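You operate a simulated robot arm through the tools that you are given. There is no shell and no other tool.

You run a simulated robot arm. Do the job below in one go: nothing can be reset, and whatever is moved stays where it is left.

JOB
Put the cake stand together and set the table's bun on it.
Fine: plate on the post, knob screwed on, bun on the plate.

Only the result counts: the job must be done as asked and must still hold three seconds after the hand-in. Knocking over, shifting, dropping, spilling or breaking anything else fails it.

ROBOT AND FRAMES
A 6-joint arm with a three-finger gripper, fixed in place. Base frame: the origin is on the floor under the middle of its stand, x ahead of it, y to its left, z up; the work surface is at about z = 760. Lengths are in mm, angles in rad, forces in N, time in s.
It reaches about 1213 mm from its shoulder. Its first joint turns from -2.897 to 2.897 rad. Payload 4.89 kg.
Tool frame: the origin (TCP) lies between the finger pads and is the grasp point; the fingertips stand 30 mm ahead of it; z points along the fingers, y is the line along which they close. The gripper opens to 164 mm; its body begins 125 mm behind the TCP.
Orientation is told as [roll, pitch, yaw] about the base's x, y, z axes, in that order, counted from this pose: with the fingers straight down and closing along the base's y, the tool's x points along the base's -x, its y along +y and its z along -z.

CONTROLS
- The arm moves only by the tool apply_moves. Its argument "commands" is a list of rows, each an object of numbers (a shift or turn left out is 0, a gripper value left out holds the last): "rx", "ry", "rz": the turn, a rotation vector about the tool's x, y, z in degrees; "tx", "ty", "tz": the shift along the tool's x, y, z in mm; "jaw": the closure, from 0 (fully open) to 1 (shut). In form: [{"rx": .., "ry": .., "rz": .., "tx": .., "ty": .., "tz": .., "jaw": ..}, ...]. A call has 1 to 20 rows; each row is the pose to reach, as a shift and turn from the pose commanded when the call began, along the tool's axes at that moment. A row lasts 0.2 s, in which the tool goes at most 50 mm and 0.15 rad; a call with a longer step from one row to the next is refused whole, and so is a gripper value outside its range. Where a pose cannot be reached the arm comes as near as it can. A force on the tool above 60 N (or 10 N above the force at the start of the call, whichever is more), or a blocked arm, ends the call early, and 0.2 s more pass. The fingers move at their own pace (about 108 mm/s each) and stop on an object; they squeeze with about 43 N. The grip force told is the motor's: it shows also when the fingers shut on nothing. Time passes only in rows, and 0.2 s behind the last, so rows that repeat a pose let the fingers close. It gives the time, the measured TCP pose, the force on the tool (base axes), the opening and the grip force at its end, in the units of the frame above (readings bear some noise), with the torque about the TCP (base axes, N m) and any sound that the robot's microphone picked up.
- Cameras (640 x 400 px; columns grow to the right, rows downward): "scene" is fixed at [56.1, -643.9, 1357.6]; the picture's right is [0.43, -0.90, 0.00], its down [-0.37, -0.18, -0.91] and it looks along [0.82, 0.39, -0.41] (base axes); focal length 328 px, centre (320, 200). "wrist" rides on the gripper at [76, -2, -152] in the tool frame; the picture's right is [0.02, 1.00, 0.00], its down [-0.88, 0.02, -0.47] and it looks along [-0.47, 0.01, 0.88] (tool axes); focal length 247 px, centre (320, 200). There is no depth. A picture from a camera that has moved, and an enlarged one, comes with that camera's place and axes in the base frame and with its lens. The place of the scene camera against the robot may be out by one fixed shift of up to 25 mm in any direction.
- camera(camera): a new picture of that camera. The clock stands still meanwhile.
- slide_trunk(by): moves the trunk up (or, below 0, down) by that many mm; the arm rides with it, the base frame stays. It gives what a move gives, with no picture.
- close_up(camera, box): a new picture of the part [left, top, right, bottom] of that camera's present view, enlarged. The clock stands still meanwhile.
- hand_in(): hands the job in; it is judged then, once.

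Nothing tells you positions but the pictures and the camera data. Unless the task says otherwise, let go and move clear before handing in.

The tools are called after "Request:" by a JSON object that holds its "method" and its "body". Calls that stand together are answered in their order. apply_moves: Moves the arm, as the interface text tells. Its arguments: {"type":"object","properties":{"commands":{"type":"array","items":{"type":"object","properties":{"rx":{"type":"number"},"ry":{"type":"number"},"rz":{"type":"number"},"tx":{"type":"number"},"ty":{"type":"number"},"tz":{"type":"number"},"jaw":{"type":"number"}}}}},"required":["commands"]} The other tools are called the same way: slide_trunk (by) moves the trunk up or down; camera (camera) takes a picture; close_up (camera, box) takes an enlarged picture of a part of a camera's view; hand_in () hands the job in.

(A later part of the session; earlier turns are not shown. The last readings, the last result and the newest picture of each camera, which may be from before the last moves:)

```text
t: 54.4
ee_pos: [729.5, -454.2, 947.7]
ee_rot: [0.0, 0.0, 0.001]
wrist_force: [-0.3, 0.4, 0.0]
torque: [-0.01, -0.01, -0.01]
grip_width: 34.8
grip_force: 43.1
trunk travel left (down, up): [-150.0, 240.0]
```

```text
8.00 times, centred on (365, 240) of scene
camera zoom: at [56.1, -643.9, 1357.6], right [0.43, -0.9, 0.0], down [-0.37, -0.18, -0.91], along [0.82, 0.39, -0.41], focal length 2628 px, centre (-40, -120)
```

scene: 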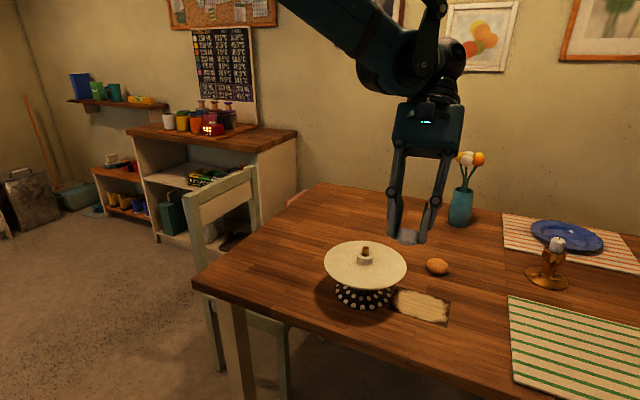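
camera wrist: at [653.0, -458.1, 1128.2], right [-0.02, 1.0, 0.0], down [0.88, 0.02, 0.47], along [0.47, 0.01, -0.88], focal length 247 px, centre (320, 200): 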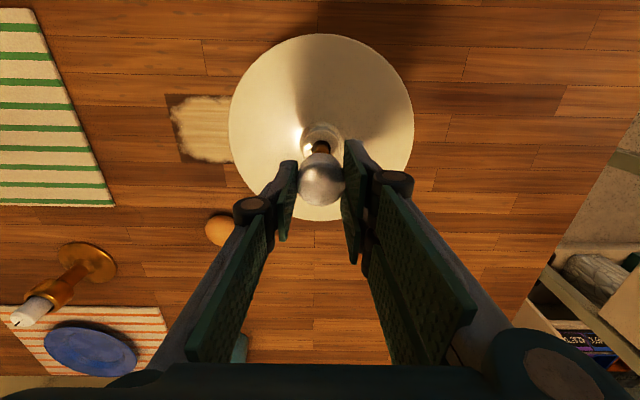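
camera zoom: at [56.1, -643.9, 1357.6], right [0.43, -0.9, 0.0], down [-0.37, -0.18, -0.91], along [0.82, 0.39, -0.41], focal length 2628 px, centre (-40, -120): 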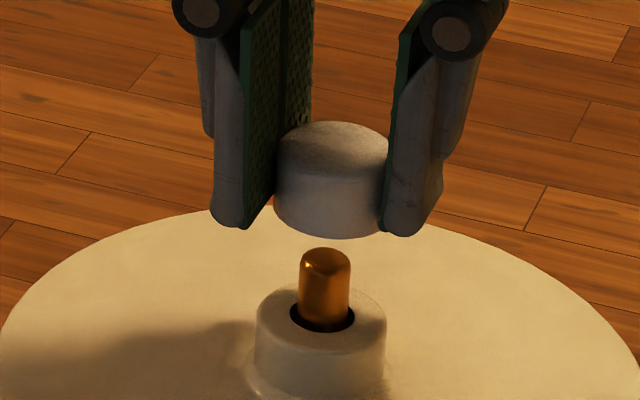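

Request:
{"method": "apply_moves", "body": {"commands": [{"tx": 0.3, "ty": 0.3, "tz": 3, "jaw": 1}, {"tx": 0.3, "ty": 0.3, "tz": 6, "jaw": 1}, {"tx": 0.3, "ty": 0.3, "tz": 8, "jaw": 1}, {"tx": 0.3, "ty": 0.3, "tz": 8, "jaw": 1}]}}

Request:
{"method": "close_up", "body": {"camera": "wrist", "box": [280, 115, 360, 215]}}

Request:
{"method": "close_up", "body": {"camera": "scene", "box": [345, 215, 385, 265]}}

```text
t: 55.4
ee_pos: [730.2, -454.3, 939.2]
ee_rot: [0.002, 0.001, -0.001]
wrist_force: [-0.2, -0.1, -0.1]
torque: [0.0, 0.02, -0.02]
grip_width: 34.6
grip_force: 43.0
trunk travel left (down, up): [-150.0, 240.0]
```

```text
4.00 times, centred on (320, 165) of wrist
camera zoom: at [652.5, -457.5, 1091.9], right [-0.02, 1.0, 0.0], down [0.88, 0.02, 0.47], along [0.47, 0.01, -0.88], focal length 988 px, centre (320, 340)
```

zoom: 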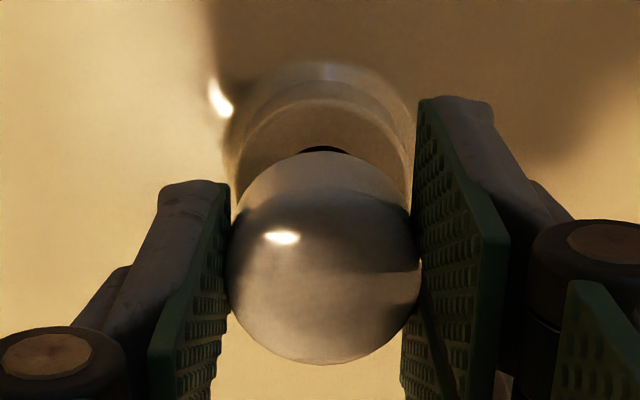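

```text
8.00 times, centred on (365, 240) of scene
camera zoom: at [56.1, -643.9, 1357.6], right [0.43, -0.9, 0.0], down [-0.37, -0.18, -0.91], along [0.82, 0.39, -0.41], focal length 2628 px, centre (-40, -120)
```

zoom: 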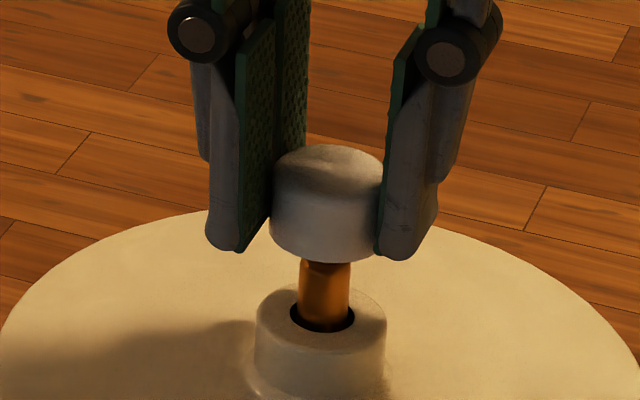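

Request:
{"method": "apply_moves", "body": {"commands": [{"tx": -0.6, "tz": 1, "jaw": 1}, {"tx": -0.6, "tz": 2, "jaw": 1}, {"tx": -0.6, "tz": 3, "jaw": 1}, {"tx": -0.6, "tz": 3, "jaw": 1}]}}

Request:
{"method": "close_up", "body": {"camera": "scene", "box": [345, 215, 385, 265]}}

Request:
{"method": "close_up", "body": {"camera": "wrist", "box": [280, 115, 360, 215]}}

```text
t: 56.4
ee_pos: [730.4, -454.3, 935.6]
ee_rot: [0.001, 0.0, 0.001]
wrist_force: [-0.4, 0.3, -1.1]
torque: [0.0, 0.0, 0.01]
grip_width: 34.7
grip_force: 43.5
trunk travel left (down, up): [-150.0, 240.0]
```

```text
8.00 times, centred on (365, 240) of scene
camera zoom: at [56.1, -643.9, 1357.6], right [0.43, -0.9, 0.0], down [-0.37, -0.18, -0.91], along [0.82, 0.39, -0.41], focal length 2628 px, centre (-40, -120)
```

zoom: 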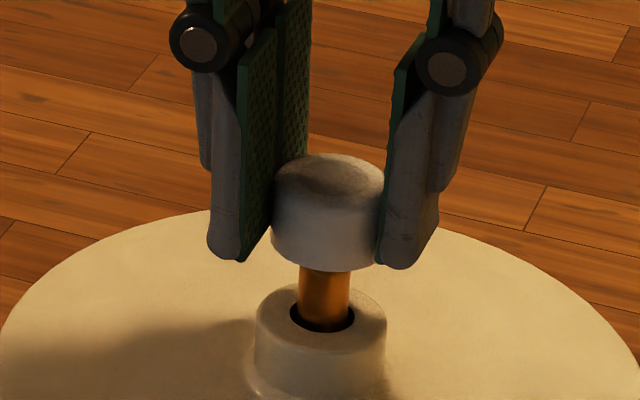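

```text
4.00 times, centred on (320, 165) of wrist
camera zoom: at [653.5, -457.8, 1088.3], right [-0.02, 1.0, 0.0], down [0.88, 0.02, 0.47], along [0.47, 0.01, -0.88], focal length 988 px, centre (320, 340)
```

zoom: 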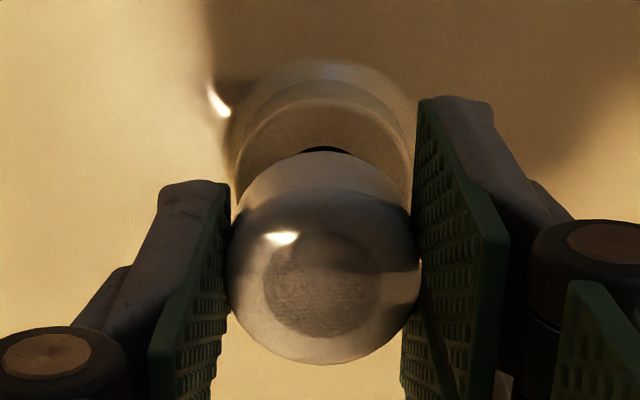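

Request:
{"method": "apply_moves", "body": {"commands": [{"tx": 0.2, "tz": 1, "jaw": 1}, {"tx": 0.2, "tz": 2, "jaw": 1}, {"tx": 0.2, "tz": 2, "jaw": 1}]}}

Request:
{"method": "apply_moves", "body": {"commands": [{"tz": 1, "jaw": 1}, {"tz": 2, "jaw": 1}, {"tz": 2, "jaw": 1}]}}

Request:
{"method": "close_up", "body": {"camera": "scene", "box": [345, 215, 385, 265]}}

Request:
{"method": "close_up", "body": {"camera": "wrist", "box": [280, 115, 360, 215]}}

```text
t: 57.2
ee_pos: [730.1, -454.8, 934.2]
ee_rot: [0.0, -0.001, 0.003]
wrist_force: [0.6, -0.1, -0.5]
torque: [0.03, 0.0, 0.02]
grip_width: 34.8
grip_force: 42.8
trunk travel left (down, up): [-150.0, 240.0]
```

```text
t: 58.0
ee_pos: [731.7, -453.6, 932.5]
ee_rot: [0.001, -0.001, 0.001]
wrist_force: [-0.4, 0.2, 0.0]
torque: [0.0, -0.02, 0.02]
grip_width: 34.6
grip_force: 42.4
trunk travel left (down, up): [-150.0, 240.0]
```

```text
8.00 times, centred on (365, 240) of scene
camera zoom: at [56.1, -643.9, 1357.6], right [0.43, -0.9, 0.0], down [-0.37, -0.18, -0.91], along [0.82, 0.39, -0.41], focal length 2628 px, centre (-40, -120)
```

zoom: 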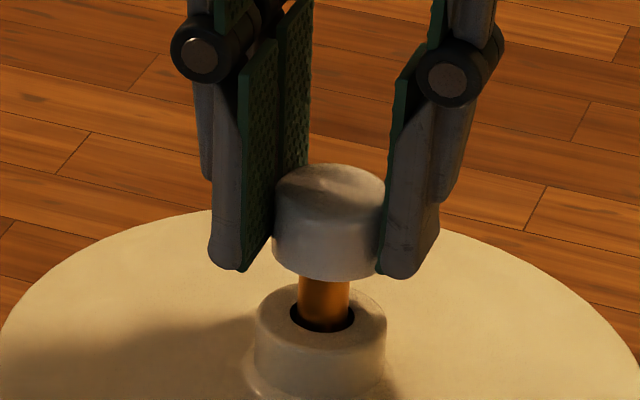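

```text
4.00 times, centred on (320, 165) of wrist
camera zoom: at [654.0, -458.2, 1084.5], right [-0.02, 1.0, 0.0], down [0.88, 0.02, 0.47], along [0.47, 0.01, -0.88], focal length 988 px, centre (320, 340)
```

zoom: 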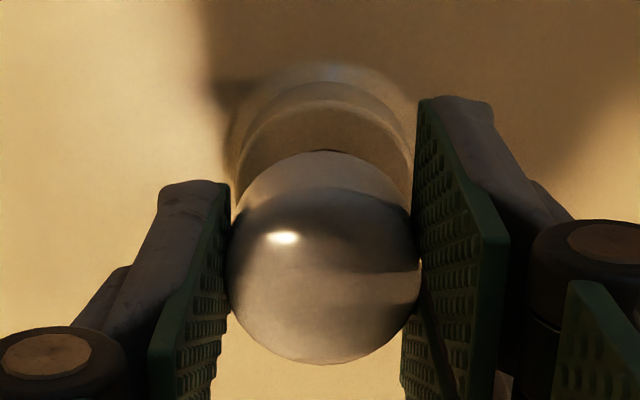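

Request:
{"method": "apply_moves", "body": {"commands": [{"tx": 0.8, "ty": 0.4, "tz": 1, "jaw": 1}, {"tx": 0.8, "ty": 0.4, "tz": 2, "jaw": 1}, {"tx": 0.8, "ty": 0.4, "tz": 2, "jaw": 1}]}}

Request:
{"method": "apply_moves", "body": {"commands": [{"tz": 1, "jaw": 1}, {"tz": 2, "jaw": 1}, {"tz": 2, "jaw": 1}]}}

Request:
{"method": "close_up", "body": {"camera": "scene", "box": [345, 215, 385, 265]}}

Request:
{"method": "close_up", "body": {"camera": "wrist", "box": [280, 115, 360, 215]}}

```text
t: 58.8
ee_pos: [730.0, -453.9, 930.5]
ee_rot: [0.0, 0.0, 0.0]
wrist_force: [-0.1, 0.1, -0.5]
torque: [-0.02, -0.03, 0.03]
grip_width: 34.4
grip_force: 42.9
trunk travel left (down, up): [-150.0, 240.0]
```

```text
t: 59.6
ee_pos: [729.3, -454.8, 929.0]
ee_rot: [0.002, 0.001, 0.0]
wrist_force: [-0.2, -0.1, -1.0]
torque: [0.02, 0.01, 0.01]
grip_width: 34.8
grip_force: 43.2
trunk travel left (down, up): [-150.0, 240.0]
```

```text
8.00 times, centred on (365, 240) of scene
camera zoom: at [56.1, -643.9, 1357.6], right [0.43, -0.9, 0.0], down [-0.37, -0.18, -0.91], along [0.82, 0.39, -0.41], focal length 2628 px, centre (-40, -120)
```

zoom: 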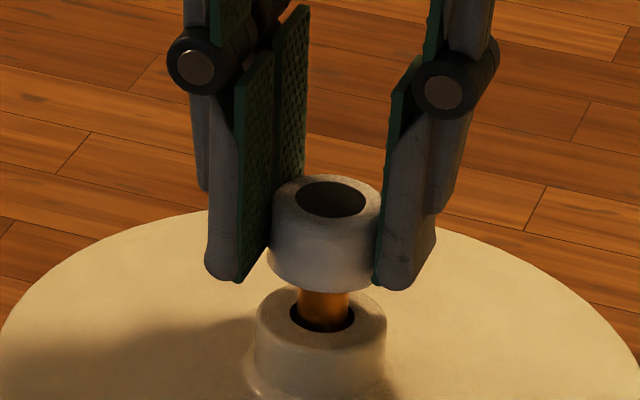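

```text
4.00 times, centred on (320, 165) of wrist
camera zoom: at [652.9, -457.5, 1080.9], right [-0.02, 1.0, 0.0], down [0.88, 0.02, 0.47], along [0.47, 0.01, -0.88], focal length 988 px, centre (320, 340)
```

zoom: 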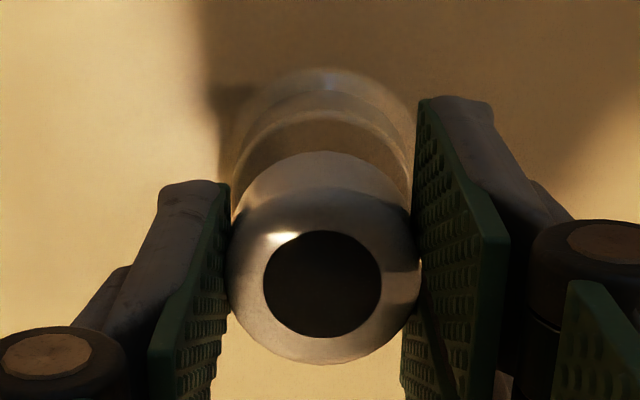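

Request:
{"method": "apply_moves", "body": {"commands": [{"tz": 1, "jaw": 1}, {"tz": 2, "jaw": 1}, {"tz": 3, "jaw": 1}, {"tz": 3, "jaw": 1}]}}

Request:
{"method": "close_up", "body": {"camera": "wrist", "box": [280, 115, 360, 215]}}

```text
t: 60.6
ee_pos: [730.6, -454.0, 925.0]
ee_rot: [-0.001, 0.0, 0.002]
wrist_force: [0.3, -0.3, -0.3]
torque: [0.03, -0.01, -0.02]
grip_width: 34.6
grip_force: 42.7
trunk travel left (down, up): [-150.0, 240.0]
```

```text
4.00 times, centred on (320, 165) of wrist
camera zoom: at [653.2, -457.6, 1077.1], right [-0.02, 1.0, 0.0], down [0.88, 0.02, 0.47], along [0.47, 0.01, -0.88], focal length 988 px, centre (320, 340)
```

zoom: 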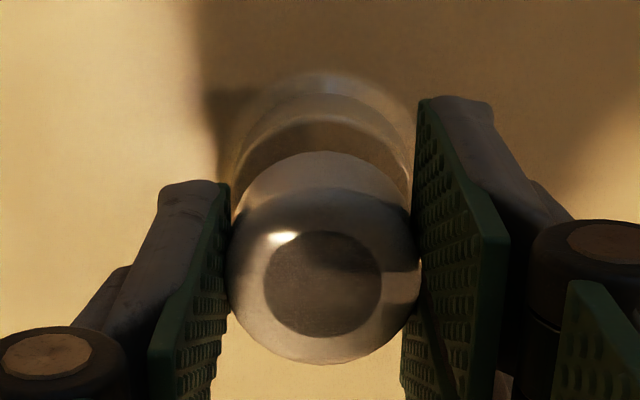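

Request:
{"method": "apply_moves", "body": {"commands": [{"tz": 1, "jaw": 1}, {"tz": 2, "jaw": 1}, {"tz": 3, "jaw": 1}, {"tz": 3, "jaw": 1}]}}

Request:
{"method": "close_up", "body": {"camera": "scene", "box": [345, 215, 385, 265]}}

```text
t: 61.6
ee_pos: [731.2, -454.3, 922.3]
ee_rot: [0.001, 0.0, 0.001]
wrist_force: [-0.3, 0.1, 0.0]
torque: [0.03, 0.05, -0.04]
grip_width: 34.8
grip_force: 42.8
trunk travel left (down, up): [-150.0, 240.0]
```

```text
8.00 times, centred on (365, 240) of scene
camera zoom: at [56.1, -643.9, 1357.6], right [0.43, -0.9, 0.0], down [-0.37, -0.18, -0.91], along [0.82, 0.39, -0.41], focal length 2628 px, centre (-40, -120)
```

zoom: 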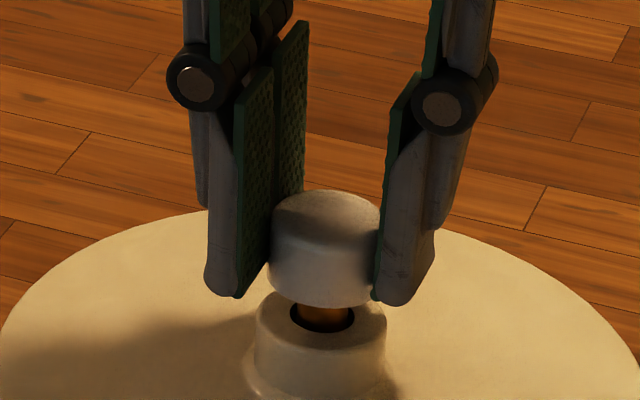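

Request:
{"method": "apply_moves", "body": {"commands": [{"tz": 1, "jaw": 1}, {"tz": 2, "jaw": 1}, {"tz": 2, "jaw": 1}]}}

Request:
{"method": "apply_moves", "body": {"commands": [{"tz": 1, "jaw": 1}, {"tz": 2, "jaw": 1}, {"tz": 2, "jaw": 1}]}}

```text
t: 62.4
ee_pos: [728.9, -453.9, 920.7]
ee_rot: [0.001, 0.001, 0.003]
wrist_force: [-0.4, 0.2, -0.7]
torque: [-0.01, -0.07, 0.0]
grip_width: 34.7
grip_force: 43.3
trunk travel left (down, up): [-150.0, 240.0]
```

```text
t: 63.2
ee_pos: [729.4, -454.0, 919.5]
ee_rot: [0.001, 0.0, 0.003]
wrist_force: [1.5, 0.0, -1.3]
torque: [0.0, 0.01, 0.0]
grip_width: 34.9
grip_force: 42.9
trunk travel left (down, up): [-150.0, 240.0]
```

Request:
{"method": "apply_moves", "body": {"commands": [{"tz": 1, "jaw": 1}, {"tz": 1, "jaw": 1}]}}

Request:
{"method": "apply_moves", "body": {"commands": [{"tz": 1, "jaw": 1}, {"tz": 1, "jaw": 1}]}}

Request:
{"method": "close_up", "body": {"camera": "scene", "box": [345, 215, 385, 265]}}

Request:
{"method": "close_up", "body": {"camera": "wrist", "box": [280, 115, 360, 215]}}

```text
t: 63.8
ee_pos: [729.9, -454.3, 918.3]
ee_rot: [-0.002, 0.002, 0.001]
wrist_force: [1.1, 1.5, -1.6]
torque: [-0.16, -0.04, 0.01]
grip_width: 34.7
grip_force: 43.5
trunk travel left (down, up): [-150.0, 240.0]
```

```text
t: 64.4
ee_pos: [729.9, -453.0, 916.9]
ee_rot: [0.0, -0.001, 0.003]
wrist_force: [0.5, 5.5, 0.1]
torque: [0.09, -0.01, 0.01]
grip_width: 34.7
grip_force: 42.7
trunk travel left (down, up): [-150.0, 240.0]
```

```text
8.00 times, centred on (365, 240) of scene
camera zoom: at [56.1, -643.9, 1357.6], right [0.43, -0.9, 0.0], down [-0.37, -0.18, -0.91], along [0.82, 0.39, -0.41], focal length 2628 px, centre (-40, -120)
```

zoom: 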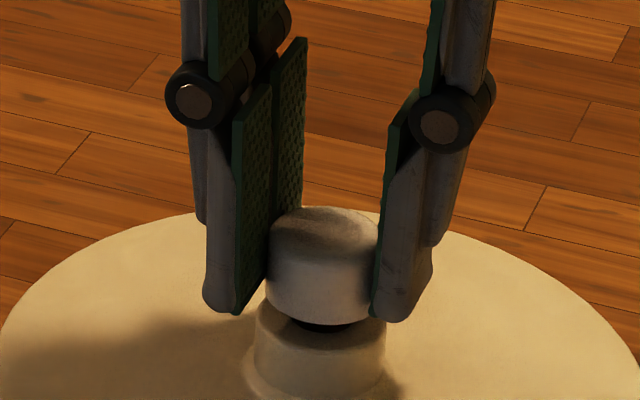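

```text
4.00 times, centred on (320, 165) of wrist
camera zoom: at [653.1, -457.3, 1069.3], right [-0.02, 1.0, 0.0], down [0.88, 0.02, 0.47], along [0.47, 0.01, -0.88], focal length 988 px, centre (320, 340)
```

zoom: 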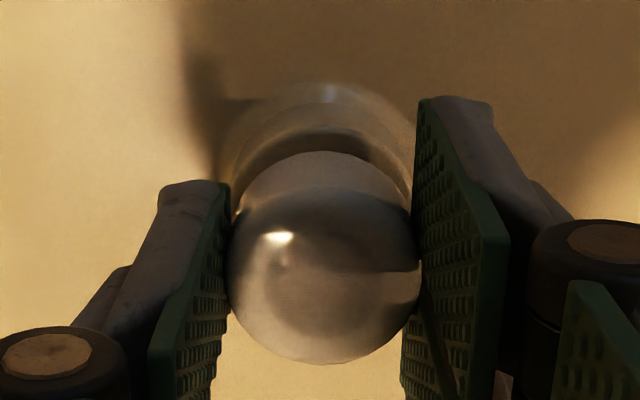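

Request:
{"method": "apply_moves", "body": {"commands": [{"ty": 0.5, "tz": 1, "jaw": 1}, {"ty": 0.5, "tz": 1, "jaw": 1}]}}

Request:
{"method": "apply_moves", "body": {"commands": [{"tz": 1, "jaw": 1}, {"tz": 1, "jaw": 1}]}}

```text
t: 65.0
ee_pos: [730.4, -452.8, 917.0]
ee_rot: [0.001, -0.002, 0.002]
wrist_force: [6.6, 2.8, 7.7]
torque: [0.03, -0.21, 0.01]
grip_width: 34.8
grip_force: 42.8
trunk travel left (down, up): [-150.0, 240.0]
```

```text
t: 65.6
ee_pos: [729.0, -453.5, 916.3]
ee_rot: [0.0, -0.002, 0.003]
wrist_force: [13.2, 1.4, 24.5]
torque: [-0.06, -0.35, 0.0]
grip_width: 34.7
grip_force: 43.2
trunk travel left (down, up): [-150.0, 240.0]
```

Request:
{"method": "apply_moves", "body": {"commands": [{"tx": -0.8, "tz": -0.7, "jaw": 1}, {"tx": -0.8, "tz": -0.7, "jaw": 1}]}}

Request:
{"method": "close_up", "body": {"camera": "wrist", "box": [280, 115, 360, 215]}}

Request:
{"method": "close_up", "body": {"camera": "scene", "box": [345, 225, 385, 275]}}

```text
t: 66.2
ee_pos: [729.1, -454.6, 916.7]
ee_rot: [0.0, 0.002, 0.0]
wrist_force: [0.6, 3.9, 20.7]
torque: [0.05, 0.0, 0.04]
grip_width: 34.8
grip_force: 42.5
trunk travel left (down, up): [-150.0, 240.0]
```

```text
4.00 times, centred on (320, 165) of wrist
camera zoom: at [653.0, -457.2, 1068.5], right [-0.02, 1.0, 0.0], down [0.88, 0.02, 0.47], along [0.47, 0.01, -0.88], focal length 988 px, centre (320, 340)
```

zoom: 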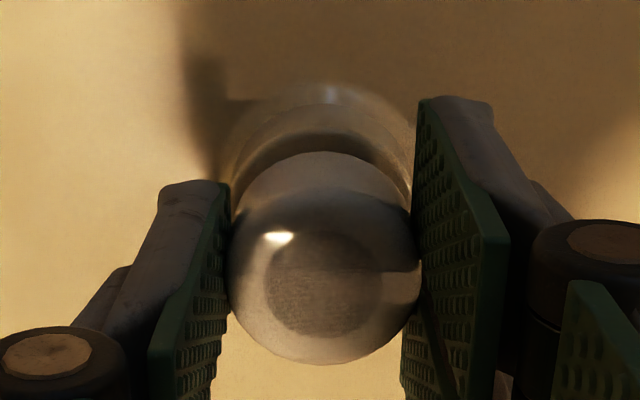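

```text
8.00 times, centred on (365, 250) of scene
camera zoom: at [56.1, -643.9, 1357.6], right [0.43, -0.9, 0.0], down [-0.37, -0.18, -0.91], along [0.82, 0.39, -0.41], focal length 2628 px, centre (-40, -200)
```

zoom: 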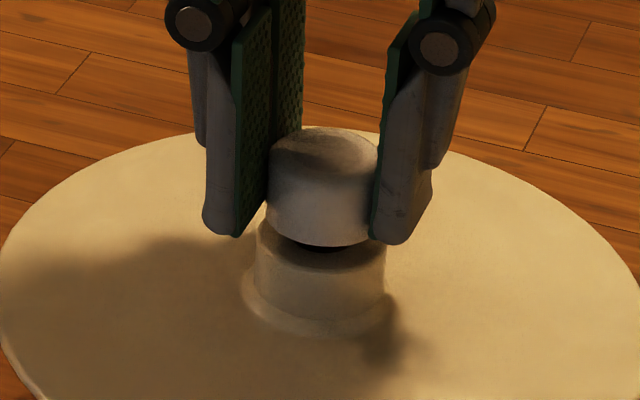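

Request:
{"method": "apply_moves", "body": {"commands": [{"rz": 6, "jaw": 1}, {"rz": 12, "jaw": 1}, {"rz": 18, "jaw": 1}, {"rz": 24, "jaw": 1}, {"rz": 30, "jaw": 1}]}}

Request:
{"method": "close_up", "body": {"camera": "scene", "box": [345, 225, 385, 275]}}

```text
t: 67.4
ee_pos: [729.9, -453.9, 916.9]
ee_rot: [0.001, -0.003, -0.526]
wrist_force: [-6.3, -8.1, 13.6]
torque: [-0.33, 0.23, 0.0]
grip_width: 34.6
grip_force: 43.4
trunk travel left (down, up): [-150.0, 240.0]
```

```text
8.00 times, centred on (365, 250) of scene
camera zoom: at [56.1, -643.9, 1357.6], right [0.43, -0.9, 0.0], down [-0.37, -0.18, -0.91], along [0.82, 0.39, -0.41], focal length 2628 px, centre (-40, -200)
```

zoom: 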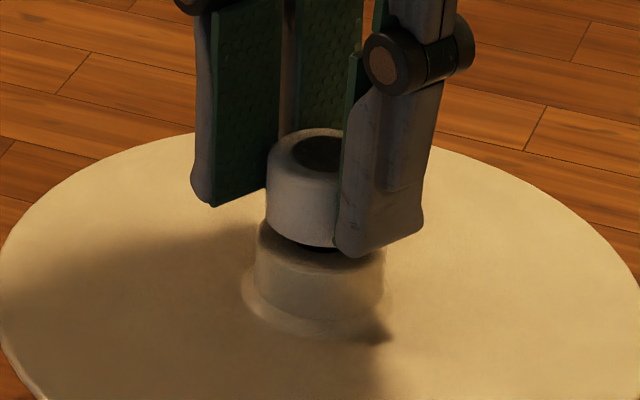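

Request:
{"method": "apply_moves", "body": {"commands": [{"tx": 0, "ty": -0.75, "rz": 8, "jaw": 1}, {"tx": 0.05, "ty": -0.9, "rz": 16, "tz": 0.1, "jaw": 1}, {"tx": 0.1, "ty": -1.1, "rz": 24, "tz": 0.1, "jaw": 1}, {"tx": 0.2, "ty": -1.25, "rz": 32, "tz": 0.2, "jaw": 1}, {"tx": 0.3, "ty": -1.4, "rz": 40, "tz": 0.2, "jaw": 1}, {"tx": 0.4, "ty": -1.5, "rz": 48, "tz": 0.3, "jaw": 1}, {"tx": 0.6, "ty": -1.6, "rz": 60, "tz": 0.3, "jaw": 1}]}}

Request:
{"method": "close_up", "body": {"camera": "scene", "box": [345, 225, 385, 275]}}

```text
refused: row 7 steps farther than a row can; nothing moved
```

```text
8.00 times, centred on (365, 250) of scene
camera zoom: at [56.1, -643.9, 1357.6], right [0.43, -0.9, 0.0], down [-0.37, -0.18, -0.91], along [0.82, 0.39, -0.41], focal length 2628 px, centre (-40, -200)
```

zoom: 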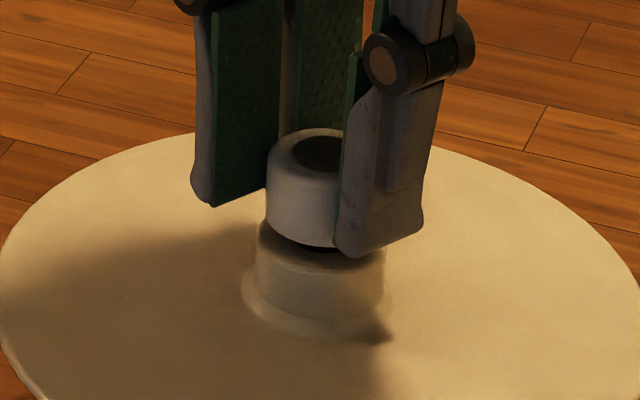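

Request:
{"method": "apply_moves", "body": {"commands": [{"tx": 0, "ty": -0.75, "rz": 8, "jaw": 1}, {"tx": 0.05, "ty": -0.9, "rz": 16, "jaw": 1}, {"tx": 0.1, "ty": -1.1, "rz": 24, "jaw": 1}, {"tx": 0.2, "ty": -1.25, "rz": 32, "jaw": 1}, {"tx": 0.3, "ty": -1.4, "rz": 40, "jaw": 1}, {"tx": 0.4, "ty": -1.5, "rz": 48, "jaw": 1}, {"tx": 0.5, "ty": -1.6, "rz": 56, "jaw": 1}, {"tx": 0.5, "ty": -1.6, "rz": 56, "jaw": 1}]}}

Request:
{"method": "close_up", "body": {"camera": "scene", "box": [345, 225, 385, 275]}}

Request:
{"method": "close_up", "body": {"camera": "wrist", "box": [280, 115, 360, 215]}}

```text
t: 69.2
ee_pos: [729.5, -454.1, 916.2]
ee_rot: [0.002, 0.0, -1.501]
wrist_force: [10.5, 8.1, 8.2]
torque: [-0.03, -0.57, 0.0]
grip_width: 34.6
grip_force: 43.4
trunk travel left (down, up): [-150.0, 240.0]
```

```text
8.00 times, centred on (365, 250) of scene
camera zoom: at [56.1, -643.9, 1357.6], right [0.43, -0.9, 0.0], down [-0.37, -0.18, -0.91], along [0.82, 0.39, -0.41], focal length 2628 px, centre (-40, -200)
```

zoom: 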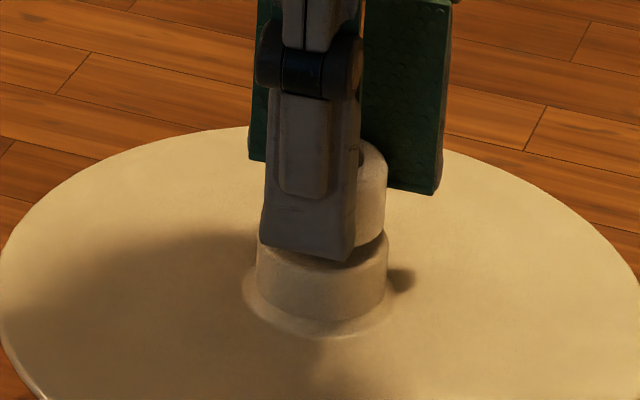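

```text
4.00 times, centred on (320, 165) of wrist
camera zoom: at [721.8, -379.5, 1067.7], right [1.0, 0.09, 0.0], down [0.08, -0.88, 0.47], along [0.04, -0.47, -0.88], focal length 988 px, centre (320, 340)
```

zoom: 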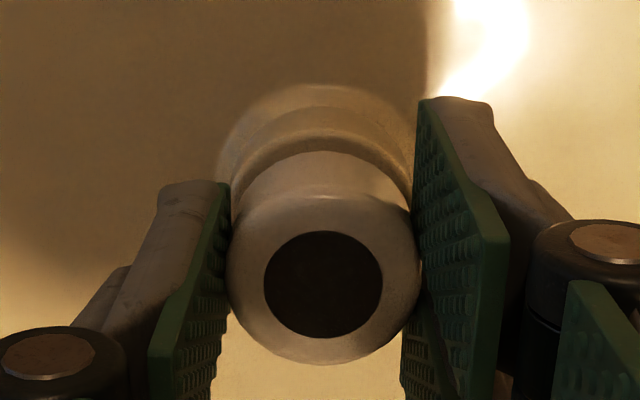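

Request:
{"method": "apply_moves", "body": {"commands": [{"tx": 0.9, "ty": 1.1, "jaw": 1}, {"tx": 0.9, "ty": 1.1, "jaw": 1}]}}

```text
t: 69.8
ee_pos: [730.1, -453.6, 916.4]
ee_rot: [-0.001, 0.0, -1.501]
wrist_force: [-4.1, 7.3, 0.5]
torque: [0.1, 0.15, 0.0]
grip_width: 34.5
grip_force: 43.1
trunk travel left (down, up): [-150.0, 240.0]
```

Request:
{"method": "apply_moves", "body": {"commands": [{"tx": 0.5, "ty": -0.3, "rz": 0, "tz": 0.3, "jaw": 1}, {"tx": 0.5, "ty": -0.3, "rz": 8, "tz": 0.4, "jaw": 1}, {"tx": 0.5, "ty": -0.3, "rz": 16, "tz": 0.5, "jaw": 1}, {"tx": 0.5, "ty": -0.3, "rz": 24, "tz": 0.5, "jaw": 1}, {"tx": 0.5, "ty": -0.3, "rz": 32, "tz": 0.6, "jaw": 1}, {"tx": 0.5, "ty": -0.3, "rz": 40, "tz": 0.6, "jaw": 1}, {"tx": 0.5, "ty": -0.3, "rz": 40, "tz": 0.6, "jaw": 1}]}}

Request:
{"method": "camera", "body": {"camera": "scene"}}

Request:
{"method": "camera", "body": {"camera": "wrist"}}

```text
t: 71.4
ee_pos: [729.2, -453.0, 914.4]
ee_rot: [0.002, 0.003, -2.198]
wrist_force: [11.5, -19.5, 22.5]
torque: [-0.72, -0.31, -0.02]
grip_width: 34.5
grip_force: 43.3
trunk travel left (down, up): [-150.0, 240.0]
```

```text
taken
```

scene: 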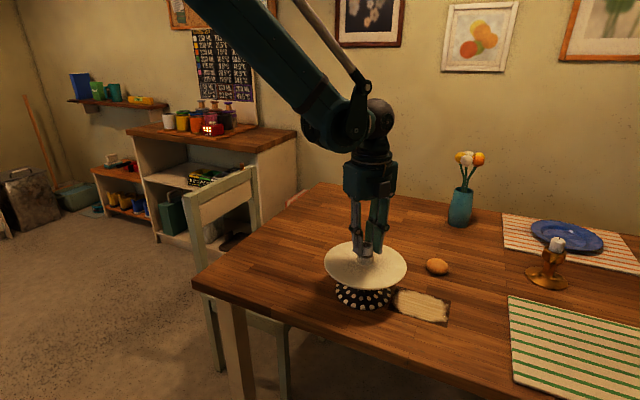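

```text
taken
camera wrist: at [772.4, -391.9, 1067.0], right [0.82, -0.57, 0.0], down [-0.5, -0.72, 0.47], along [-0.27, -0.39, -0.88], focal length 247 px, centre (320, 200)
```

wrist: 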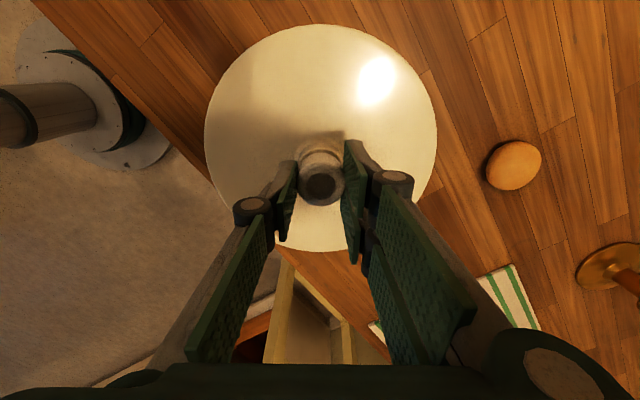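

Request:
{"method": "apply_moves", "body": {"commands": [{"tx": -0.4, "ty": 0.9, "tz": -0.2, "jaw": 1}, {"tx": -0.4, "ty": 0.9, "tz": -0.2, "jaw": 1}]}}

```text
t: 72.0
ee_pos: [729.0, -452.1, 914.7]
ee_rot: [0.001, 0.002, -2.199]
wrist_force: [5.2, -8.1, 16.5]
torque: [-0.23, -0.12, 0.0]
grip_width: 34.7
grip_force: 42.7
trunk travel left (down, up): [-150.0, 240.0]
```

Request:
{"method": "apply_moves", "body": {"commands": [{"tx": -0.2, "ty": 0.5, "rz": 8, "tz": 0.1, "jaw": 1}, {"tx": -0.2, "ty": 0.5, "rz": 16, "tz": 0.2, "jaw": 1}, {"tx": -0.2, "ty": 0.5, "rz": 24, "tz": 0.3, "jaw": 1}, {"tx": -0.2, "ty": 0.5, "rz": 32, "tz": 0.4, "jaw": 1}, {"tx": -0.2, "ty": 0.5, "rz": 32, "tz": 0.4, "jaw": 1}]}}

Request:
{"method": "close_up", "body": {"camera": "scene", "box": [345, 225, 385, 275]}}

Request:
{"method": "close_up", "body": {"camera": "wrist", "box": [280, 115, 360, 215]}}

```text
t: 73.2
ee_pos: [729.1, -454.3, 914.6]
ee_rot: [0.0, 0.002, -2.758]
wrist_force: [-7.9, 11.3, 5.1]
torque: [0.43, 0.37, -0.03]
grip_width: 34.8
grip_force: 42.7
trunk travel left (down, up): [-150.0, 240.0]
```

```text
8.00 times, centred on (365, 250) of scene
camera zoom: at [56.1, -643.9, 1357.6], right [0.43, -0.9, 0.0], down [-0.37, -0.18, -0.91], along [0.82, 0.39, -0.41], focal length 2628 px, centre (-40, -200)
```

zoom: 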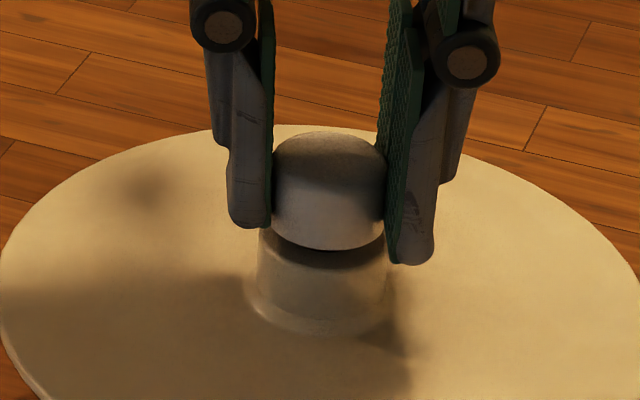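

```text
4.00 times, centred on (320, 165) of wrist
camera zoom: at [800.1, -425.2, 1066.9], right [0.39, -0.92, 0.0], down [-0.81, -0.35, 0.47], along [-0.43, -0.19, -0.88], focal length 988 px, centre (320, 340)
```

zoom: 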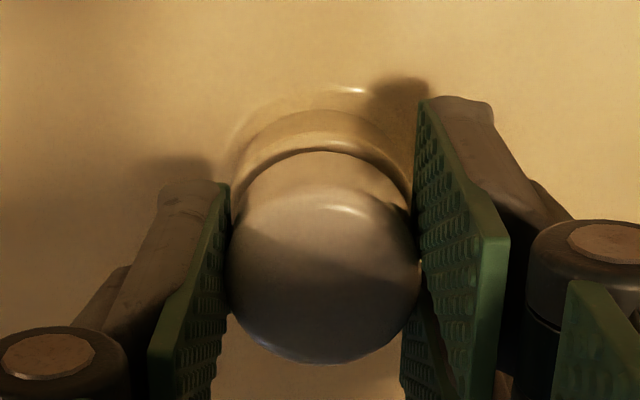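

Request:
{"method": "apply_moves", "body": {"commands": [{"tx": -0.2, "ty": -0.8, "jaw": 1}, {"tx": -0.2, "ty": -0.8, "jaw": 0.75}, {"tx": -0.2, "ty": -0.8, "jaw": 0.65}, {"tx": -0.2, "ty": -0.8, "jaw": 0.6}, {"tx": -0.2, "ty": -0.8, "jaw": 0.6}]}}

Request:
{"method": "close_up", "body": {"camera": "scene", "box": [335, 215, 395, 285]}}

Request:
{"method": "close_up", "body": {"camera": "wrist", "box": [280, 115, 360, 215]}}

```text
t: 74.4
ee_pos: [729.3, -453.9, 913.2]
ee_rot: [-0.001, 0.0, -2.758]
wrist_force: [-0.6, 0.9, -0.5]
torque: [-0.02, 0.04, -0.05]
grip_width: 65.6
grip_force: 0.1
trunk travel left (down, up): [-150.0, 240.0]
```

```text
5.71 times, centred on (365, 250) of scene
camera zoom: at [56.1, -643.9, 1357.6], right [0.43, -0.9, 0.0], down [-0.37, -0.18, -0.91], along [0.82, 0.39, -0.41], focal length 1877 px, centre (63, -86)
```

zoom: 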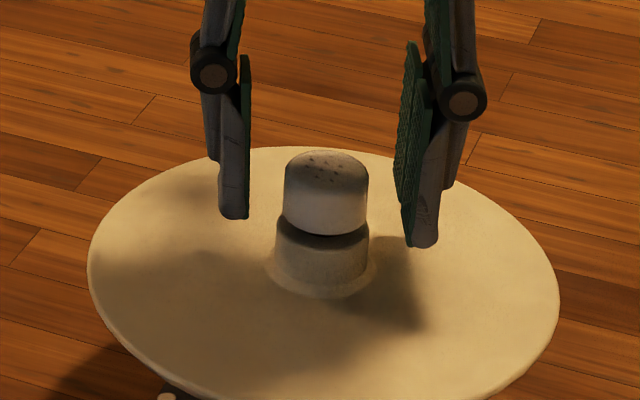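

```text
4.00 times, centred on (320, 165) of wrist
camera zoom: at [799.9, -425.1, 1066.3], right [0.4, -0.92, 0.0], down [-0.81, -0.35, 0.47], along [-0.43, -0.19, -0.88], focal length 988 px, centre (320, 340)
```

zoom: 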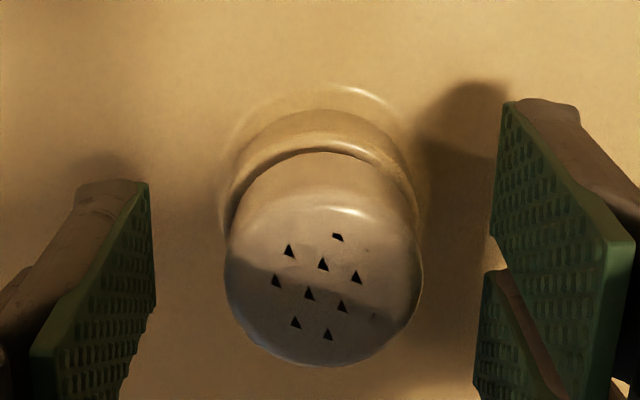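

Request:
{"method": "apply_moves", "body": {"commands": [{"rz": -8, "jaw": 0.6}, {"rz": -16, "jaw": 0.6}, {"rz": -24, "jaw": 0.6}, {"rz": -32, "jaw": 0.6}, {"rz": -40, "jaw": 0.6}, {"rz": -48, "jaw": 0.6}, {"rz": -56, "jaw": 0.6}, {"rz": -64, "jaw": 0.6}, {"rz": -72, "jaw": 0.6}, {"rz": -80, "jaw": 0.6}, {"rz": -88, "jaw": 0.6}, {"rz": -96, "jaw": 0.6}, {"rz": -104, "jaw": 0.6}, {"rz": -112, "jaw": 0.6}, {"rz": -120, "jaw": 0.6}, {"rz": -128, "jaw": 0.6}, {"rz": -136, "jaw": 0.6}, {"rz": -144, "jaw": 0.6}, {"rz": -152, "jaw": 0.6}, {"rz": -158, "jaw": 0.6}]}}

Request:
{"method": "close_up", "body": {"camera": "wrist", "box": [270, 115, 370, 215]}}

```text
t: 78.6
ee_pos: [729.7, -454.2, 915.2]
ee_rot: [-0.001, 0.001, 0.004]
wrist_force: [0.0, -0.3, 0.1]
torque: [0.0, 0.0, 0.0]
grip_width: 65.6
grip_force: 0.0
trunk travel left (down, up): [-150.0, 240.0]
```

```text
4.00 times, centred on (320, 165) of wrist
camera zoom: at [653.4, -457.7, 1067.1], right [-0.02, 1.0, 0.0], down [0.88, 0.02, 0.47], along [0.47, 0.01, -0.88], focal length 988 px, centre (320, 340)
```

zoom: 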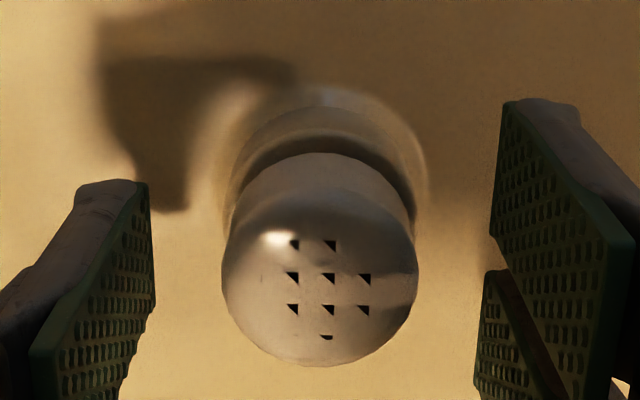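

Request:
{"method": "apply_moves", "body": {"commands": [{"rz": -8, "jaw": 0.6}, {"rz": -16, "jaw": 0.6}, {"rz": -24, "jaw": 0.6}, {"rz": -32, "jaw": 0.6}, {"rz": -40, "jaw": 0.6}, {"rz": -48, "jaw": 0.6}, {"rz": -56, "jaw": 0.6}, {"rz": -64, "jaw": 0.6}, {"rz": -72, "jaw": 0.6}, {"rz": -80, "jaw": 0.6}, {"rz": -88, "jaw": 0.6}, {"rz": -96, "jaw": 0.6}, {"rz": -104, "jaw": 0.6}, {"rz": -112, "jaw": 0.6}, {"rz": -120, "jaw": 0.6}, {"rz": -128, "jaw": 0.6}, {"rz": -136, "jaw": 0.6}, {"rz": -144, "jaw": 0.6}, {"rz": -144, "jaw": 0.6}]}}

Request:
{"method": "close_up", "body": {"camera": "wrist", "box": [270, 115, 370, 215]}}

Request:
{"method": "camera", "body": {"camera": "scene"}}

```text
t: 82.6
ee_pos: [729.3, -454.7, 915.3]
ee_rot: [0.002, 0.0, 2.436]
wrist_force: [0.1, -0.3, -0.2]
torque: [-0.01, 0.04, -0.01]
grip_width: 65.8
grip_force: 0.0
out of reach, approached as far as the arm can: row 18, 19
trunk travel left (down, up): [-150.0, 240.0]
```

```text
4.00 times, centred on (320, 165) of wrist
camera zoom: at [789.0, -502.8, 1067.0], right [-0.63, -0.78, 0.0], down [-0.68, 0.56, 0.47], along [-0.37, 0.3, -0.88], focal length 988 px, centre (320, 340)
```

zoom: 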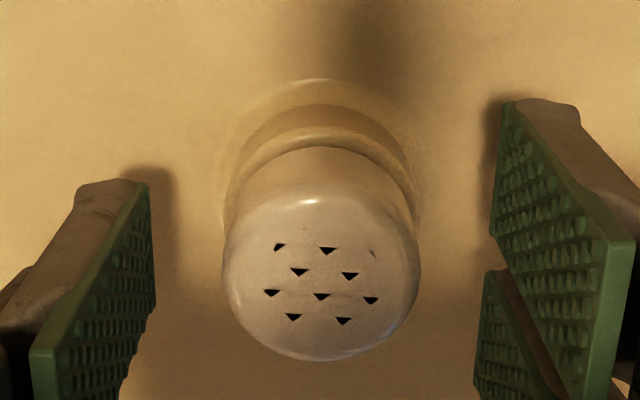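

```text
taken
```

scene: 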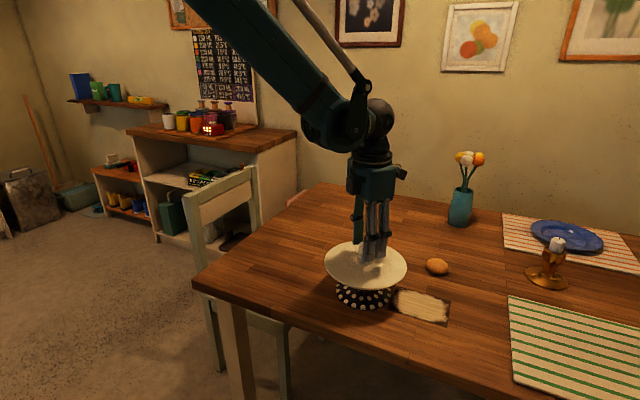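

Request:
{"method": "apply_moves", "body": {"commands": [{"jaw": 0.7}, {"jaw": 0.78}, {"jaw": 1}, {"jaw": 1}, {"jaw": 1}]}}

```text
t: 83.8
ee_pos: [730.8, -452.9, 914.1]
ee_rot: [0.002, -0.001, 2.435]
wrist_force: [0.9, 2.7, 0.0]
torque: [0.16, -0.06, -0.03]
grip_width: 34.8
grip_force: 43.0
trunk travel left (down, up): [-150.0, 240.0]
```

Request:
{"method": "apply_moves", "body": {"commands": [{"rz": 8, "tz": 0.2, "jaw": 1}, {"rz": 16, "tz": 0.3, "jaw": 1}, {"rz": 24, "tz": 0.4, "jaw": 1}, {"rz": 32, "tz": 0.5, "jaw": 1}, {"rz": 40, "tz": 0.6, "jaw": 1}, {"rz": 40, "tz": 0.6, "jaw": 1}]}}

Request:
{"method": "close_up", "body": {"camera": "wrist", "box": [270, 115, 370, 215]}}

```text
t: 85.2
ee_pos: [730.2, -454.8, 913.4]
ee_rot: [0.003, 0.002, 1.737]
wrist_force: [10.0, -0.3, -0.3]
torque: [0.06, -0.4, 0.02]
grip_width: 35.1
grip_force: 42.7
trunk travel left (down, up): [-150.0, 240.0]
```

```text
4.00 times, centred on (320, 165) of wrist
camera zoom: at [744.3, -531.2, 1066.6], right [-0.98, -0.19, 0.0], down [-0.16, 0.87, 0.47], along [-0.09, 0.46, -0.88], focal length 988 px, centre (320, 340)
```

zoom: 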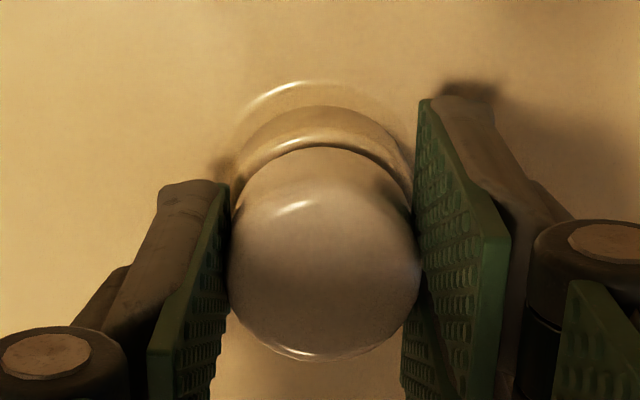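

Request:
{"method": "apply_moves", "body": {"commands": [{"tx": 0.1, "ty": -0.6, "rz": 8, "tz": 0.3, "jaw": 1}, {"tx": 0.1, "ty": -0.6, "rz": 16, "tz": 0.5, "jaw": 1}, {"tx": 0.1, "ty": -0.6, "rz": 24, "tz": 0.7, "jaw": 1}, {"tx": 0.1, "ty": -0.6, "rz": 32, "tz": 0.8, "jaw": 1}, {"tx": 0.1, "ty": -0.6, "rz": 40, "tz": 0.9, "jaw": 1}, {"tx": 0.1, "ty": -0.6, "rz": 40, "tz": 0.9, "jaw": 1}]}}

Request:
{"method": "close_up", "body": {"camera": "wrist", "box": [270, 115, 370, 215]}}

```text
t: 86.6
ee_pos: [729.1, -453.7, 913.3]
ee_rot: [-0.002, 0.002, 1.04]
wrist_force: [-2.7, -11.7, 2.8]
torque: [-0.37, 0.09, 0.0]
grip_width: 34.9
grip_force: 42.7
trunk travel left (down, up): [-150.0, 240.0]
```

```text
4.00 times, centred on (320, 165) of wrist
camera zoom: at [691.5, -522.4, 1065.9], right [-0.87, 0.49, 0.0], down [0.43, 0.77, 0.47], along [0.23, 0.41, -0.88], focal length 988 px, centre (320, 340)
```

zoom: 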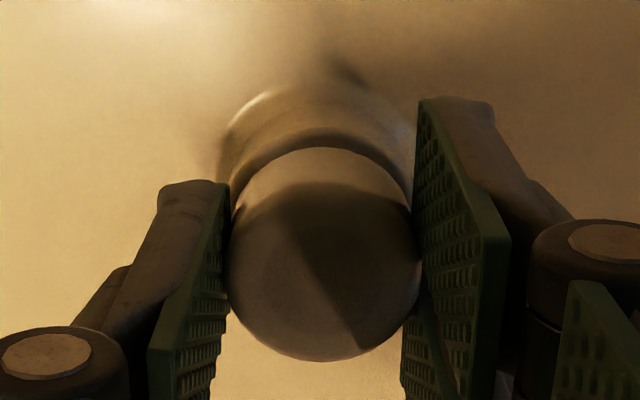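

Request:
{"method": "apply_moves", "body": {"commands": [{"tx": 0.6, "ty": -0.1, "rz": 8, "tz": 0.3, "jaw": 1}, {"tx": 0.6, "ty": -0.1, "rz": 16, "tz": 0.5, "jaw": 1}, {"tx": 0.6, "ty": -0.1, "rz": 24, "tz": 0.7, "jaw": 1}, {"tx": 0.6, "ty": -0.1, "rz": 32, "tz": 0.8, "jaw": 1}, {"tx": 0.6, "ty": -0.1, "rz": 40, "tz": 0.9, "jaw": 1}, {"tx": 0.6, "ty": -0.1, "rz": 40, "tz": 0.9, "jaw": 1}]}}

Request:
{"method": "close_up", "body": {"camera": "wrist", "box": [270, 115, 370, 215]}}

Request:
{"method": "close_up", "body": {"camera": "scene", "box": [335, 215, 395, 285]}}

```text
t: 88.0
ee_pos: [731.1, -453.2, 913.4]
ee_rot: [-0.002, -0.001, 0.341]
wrist_force: [-3.5, 2.7, 13.3]
torque: [0.17, 0.07, 0.76]
grip_width: 34.6
grip_force: 42.7
trunk travel left (down, up): [-150.0, 240.0]
```

```text
4.00 times, centred on (320, 165) of wrist
camera zoom: at [658.4, -481.8, 1065.0], right [-0.35, 0.94, 0.0], down [0.82, 0.31, 0.47], along [0.44, 0.17, -0.88], focal length 988 px, centre (320, 340)
```

zoom: 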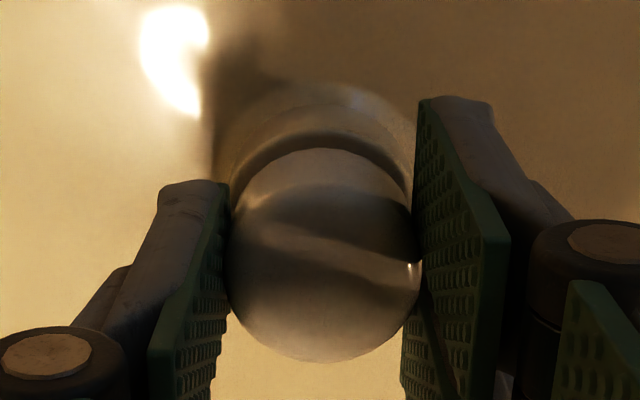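

```text
5.71 times, centred on (365, 250) of scene
camera zoom: at [56.1, -643.9, 1357.6], right [0.43, -0.9, 0.0], down [-0.37, -0.18, -0.91], along [0.82, 0.39, -0.41], focal length 1877 px, centre (63, -86)
```

zoom: 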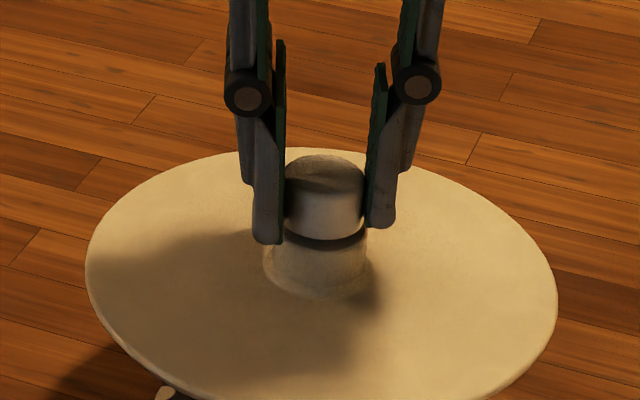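

Request:
{"method": "apply_moves", "body": {"commands": [{"rz": 5, "jaw": 1}, {"rz": 10, "jaw": 1}, {"rz": 15, "jaw": 1}, {"rz": 15, "jaw": 1}]}}

Request:
{"method": "close_up", "body": {"camera": "wrist", "box": [270, 115, 370, 215]}}

Request:
{"method": "camera", "body": {"camera": "scene"}}

```text
t: 89.0
ee_pos: [730.7, -454.4, 912.7]
ee_rot: [-0.001, 0.002, 0.078]
wrist_force: [4.7, 6.2, 7.1]
torque: [0.18, -0.28, 0.71]
grip_width: 34.8
grip_force: 42.7
trunk travel left (down, up): [-150.0, 240.0]
```

```text
4.00 times, centred on (320, 165) of wrist
camera zoom: at [654.1, -463.2, 1064.9], right [-0.1, 0.99, 0.0], down [0.88, 0.09, 0.47], along [0.47, 0.05, -0.88], focal length 988 px, centre (320, 340)
```

zoom: 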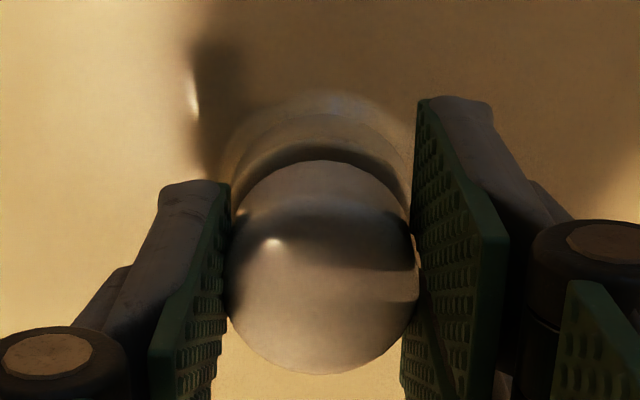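

```text
taken
```

scene: 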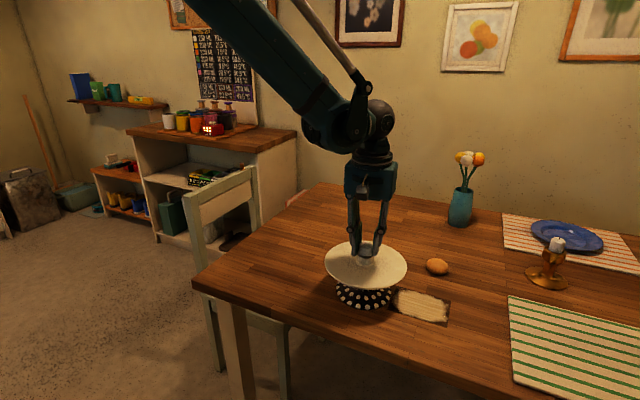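

Request:
{"method": "close_up", "body": {"camera": "scene", "box": [310, 200, 430, 320]}}

Request:
{"method": "close_up", "body": {"camera": "scene", "box": [345, 225, 385, 275]}}

```text
3.33 times, centred on (370, 260) of scene
camera zoom: at [56.1, -643.9, 1357.6], right [0.43, -0.9, 0.0], down [-0.37, -0.18, -0.91], along [0.82, 0.39, -0.41], focal length 1095 px, centre (153, 0)
```

zoom: 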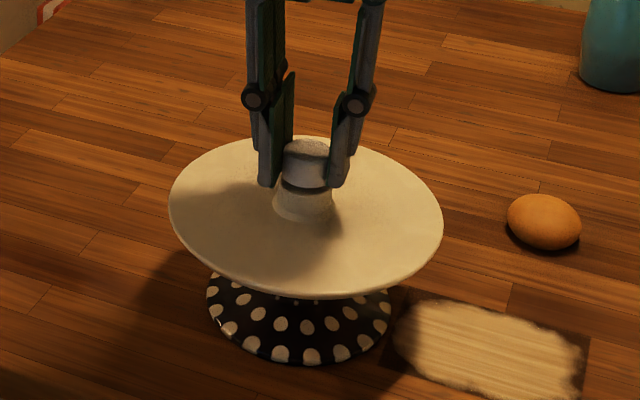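

```text
8.00 times, centred on (365, 250) of scene
camera zoom: at [56.1, -643.9, 1357.6], right [0.43, -0.9, 0.0], down [-0.37, -0.18, -0.91], along [0.82, 0.39, -0.41], focal length 2628 px, centre (-40, -200)
```

zoom: 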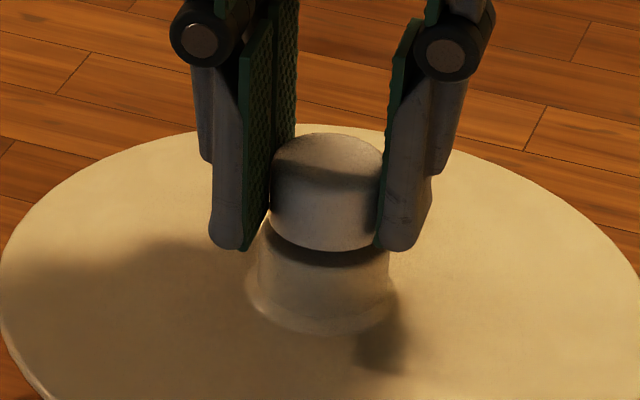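

Request:
{"method": "apply_moves", "body": {"commands": [{"jaw": 0.75}, {"jaw": 0.65}, {"jaw": 0.55}, {"jaw": 0.55}]}}

Request:
{"method": "close_up", "body": {"camera": "wrist", "box": [270, 115, 370, 215]}}

Request:
{"method": "close_up", "body": {"camera": "scene", "box": [345, 225, 385, 275]}}

```text
t: 90.0
ee_pos: [729.3, -453.8, 912.9]
ee_rot: [-0.002, 0.001, 0.08]
wrist_force: [-0.8, 0.4, -0.2]
torque: [0.0, 0.05, 0.03]
grip_width: 73.9
grip_force: 0.1
trunk travel left (down, up): [-150.0, 240.0]
```

```text
4.00 times, centred on (320, 165) of wrist
camera zoom: at [653.6, -463.8, 1064.8], right [-0.1, 0.99, 0.0], down [0.88, 0.09, 0.47], along [0.47, 0.05, -0.88], focal length 988 px, centre (320, 340)
```

zoom: 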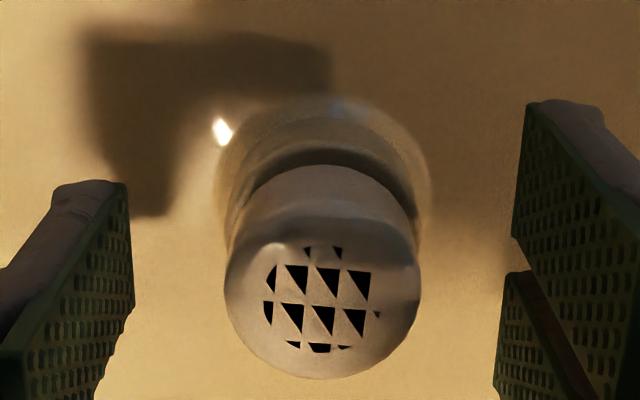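

```text
8.00 times, centred on (365, 250) of scene
camera zoom: at [56.1, -643.9, 1357.6], right [0.43, -0.9, 0.0], down [-0.37, -0.18, -0.91], along [0.82, 0.39, -0.41], focal length 2628 px, centre (-40, -200)
```

zoom: 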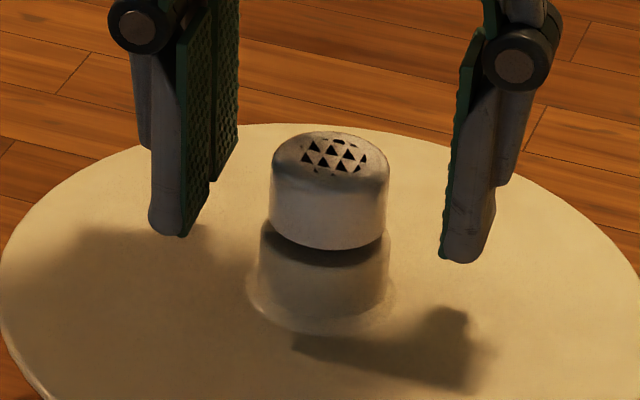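

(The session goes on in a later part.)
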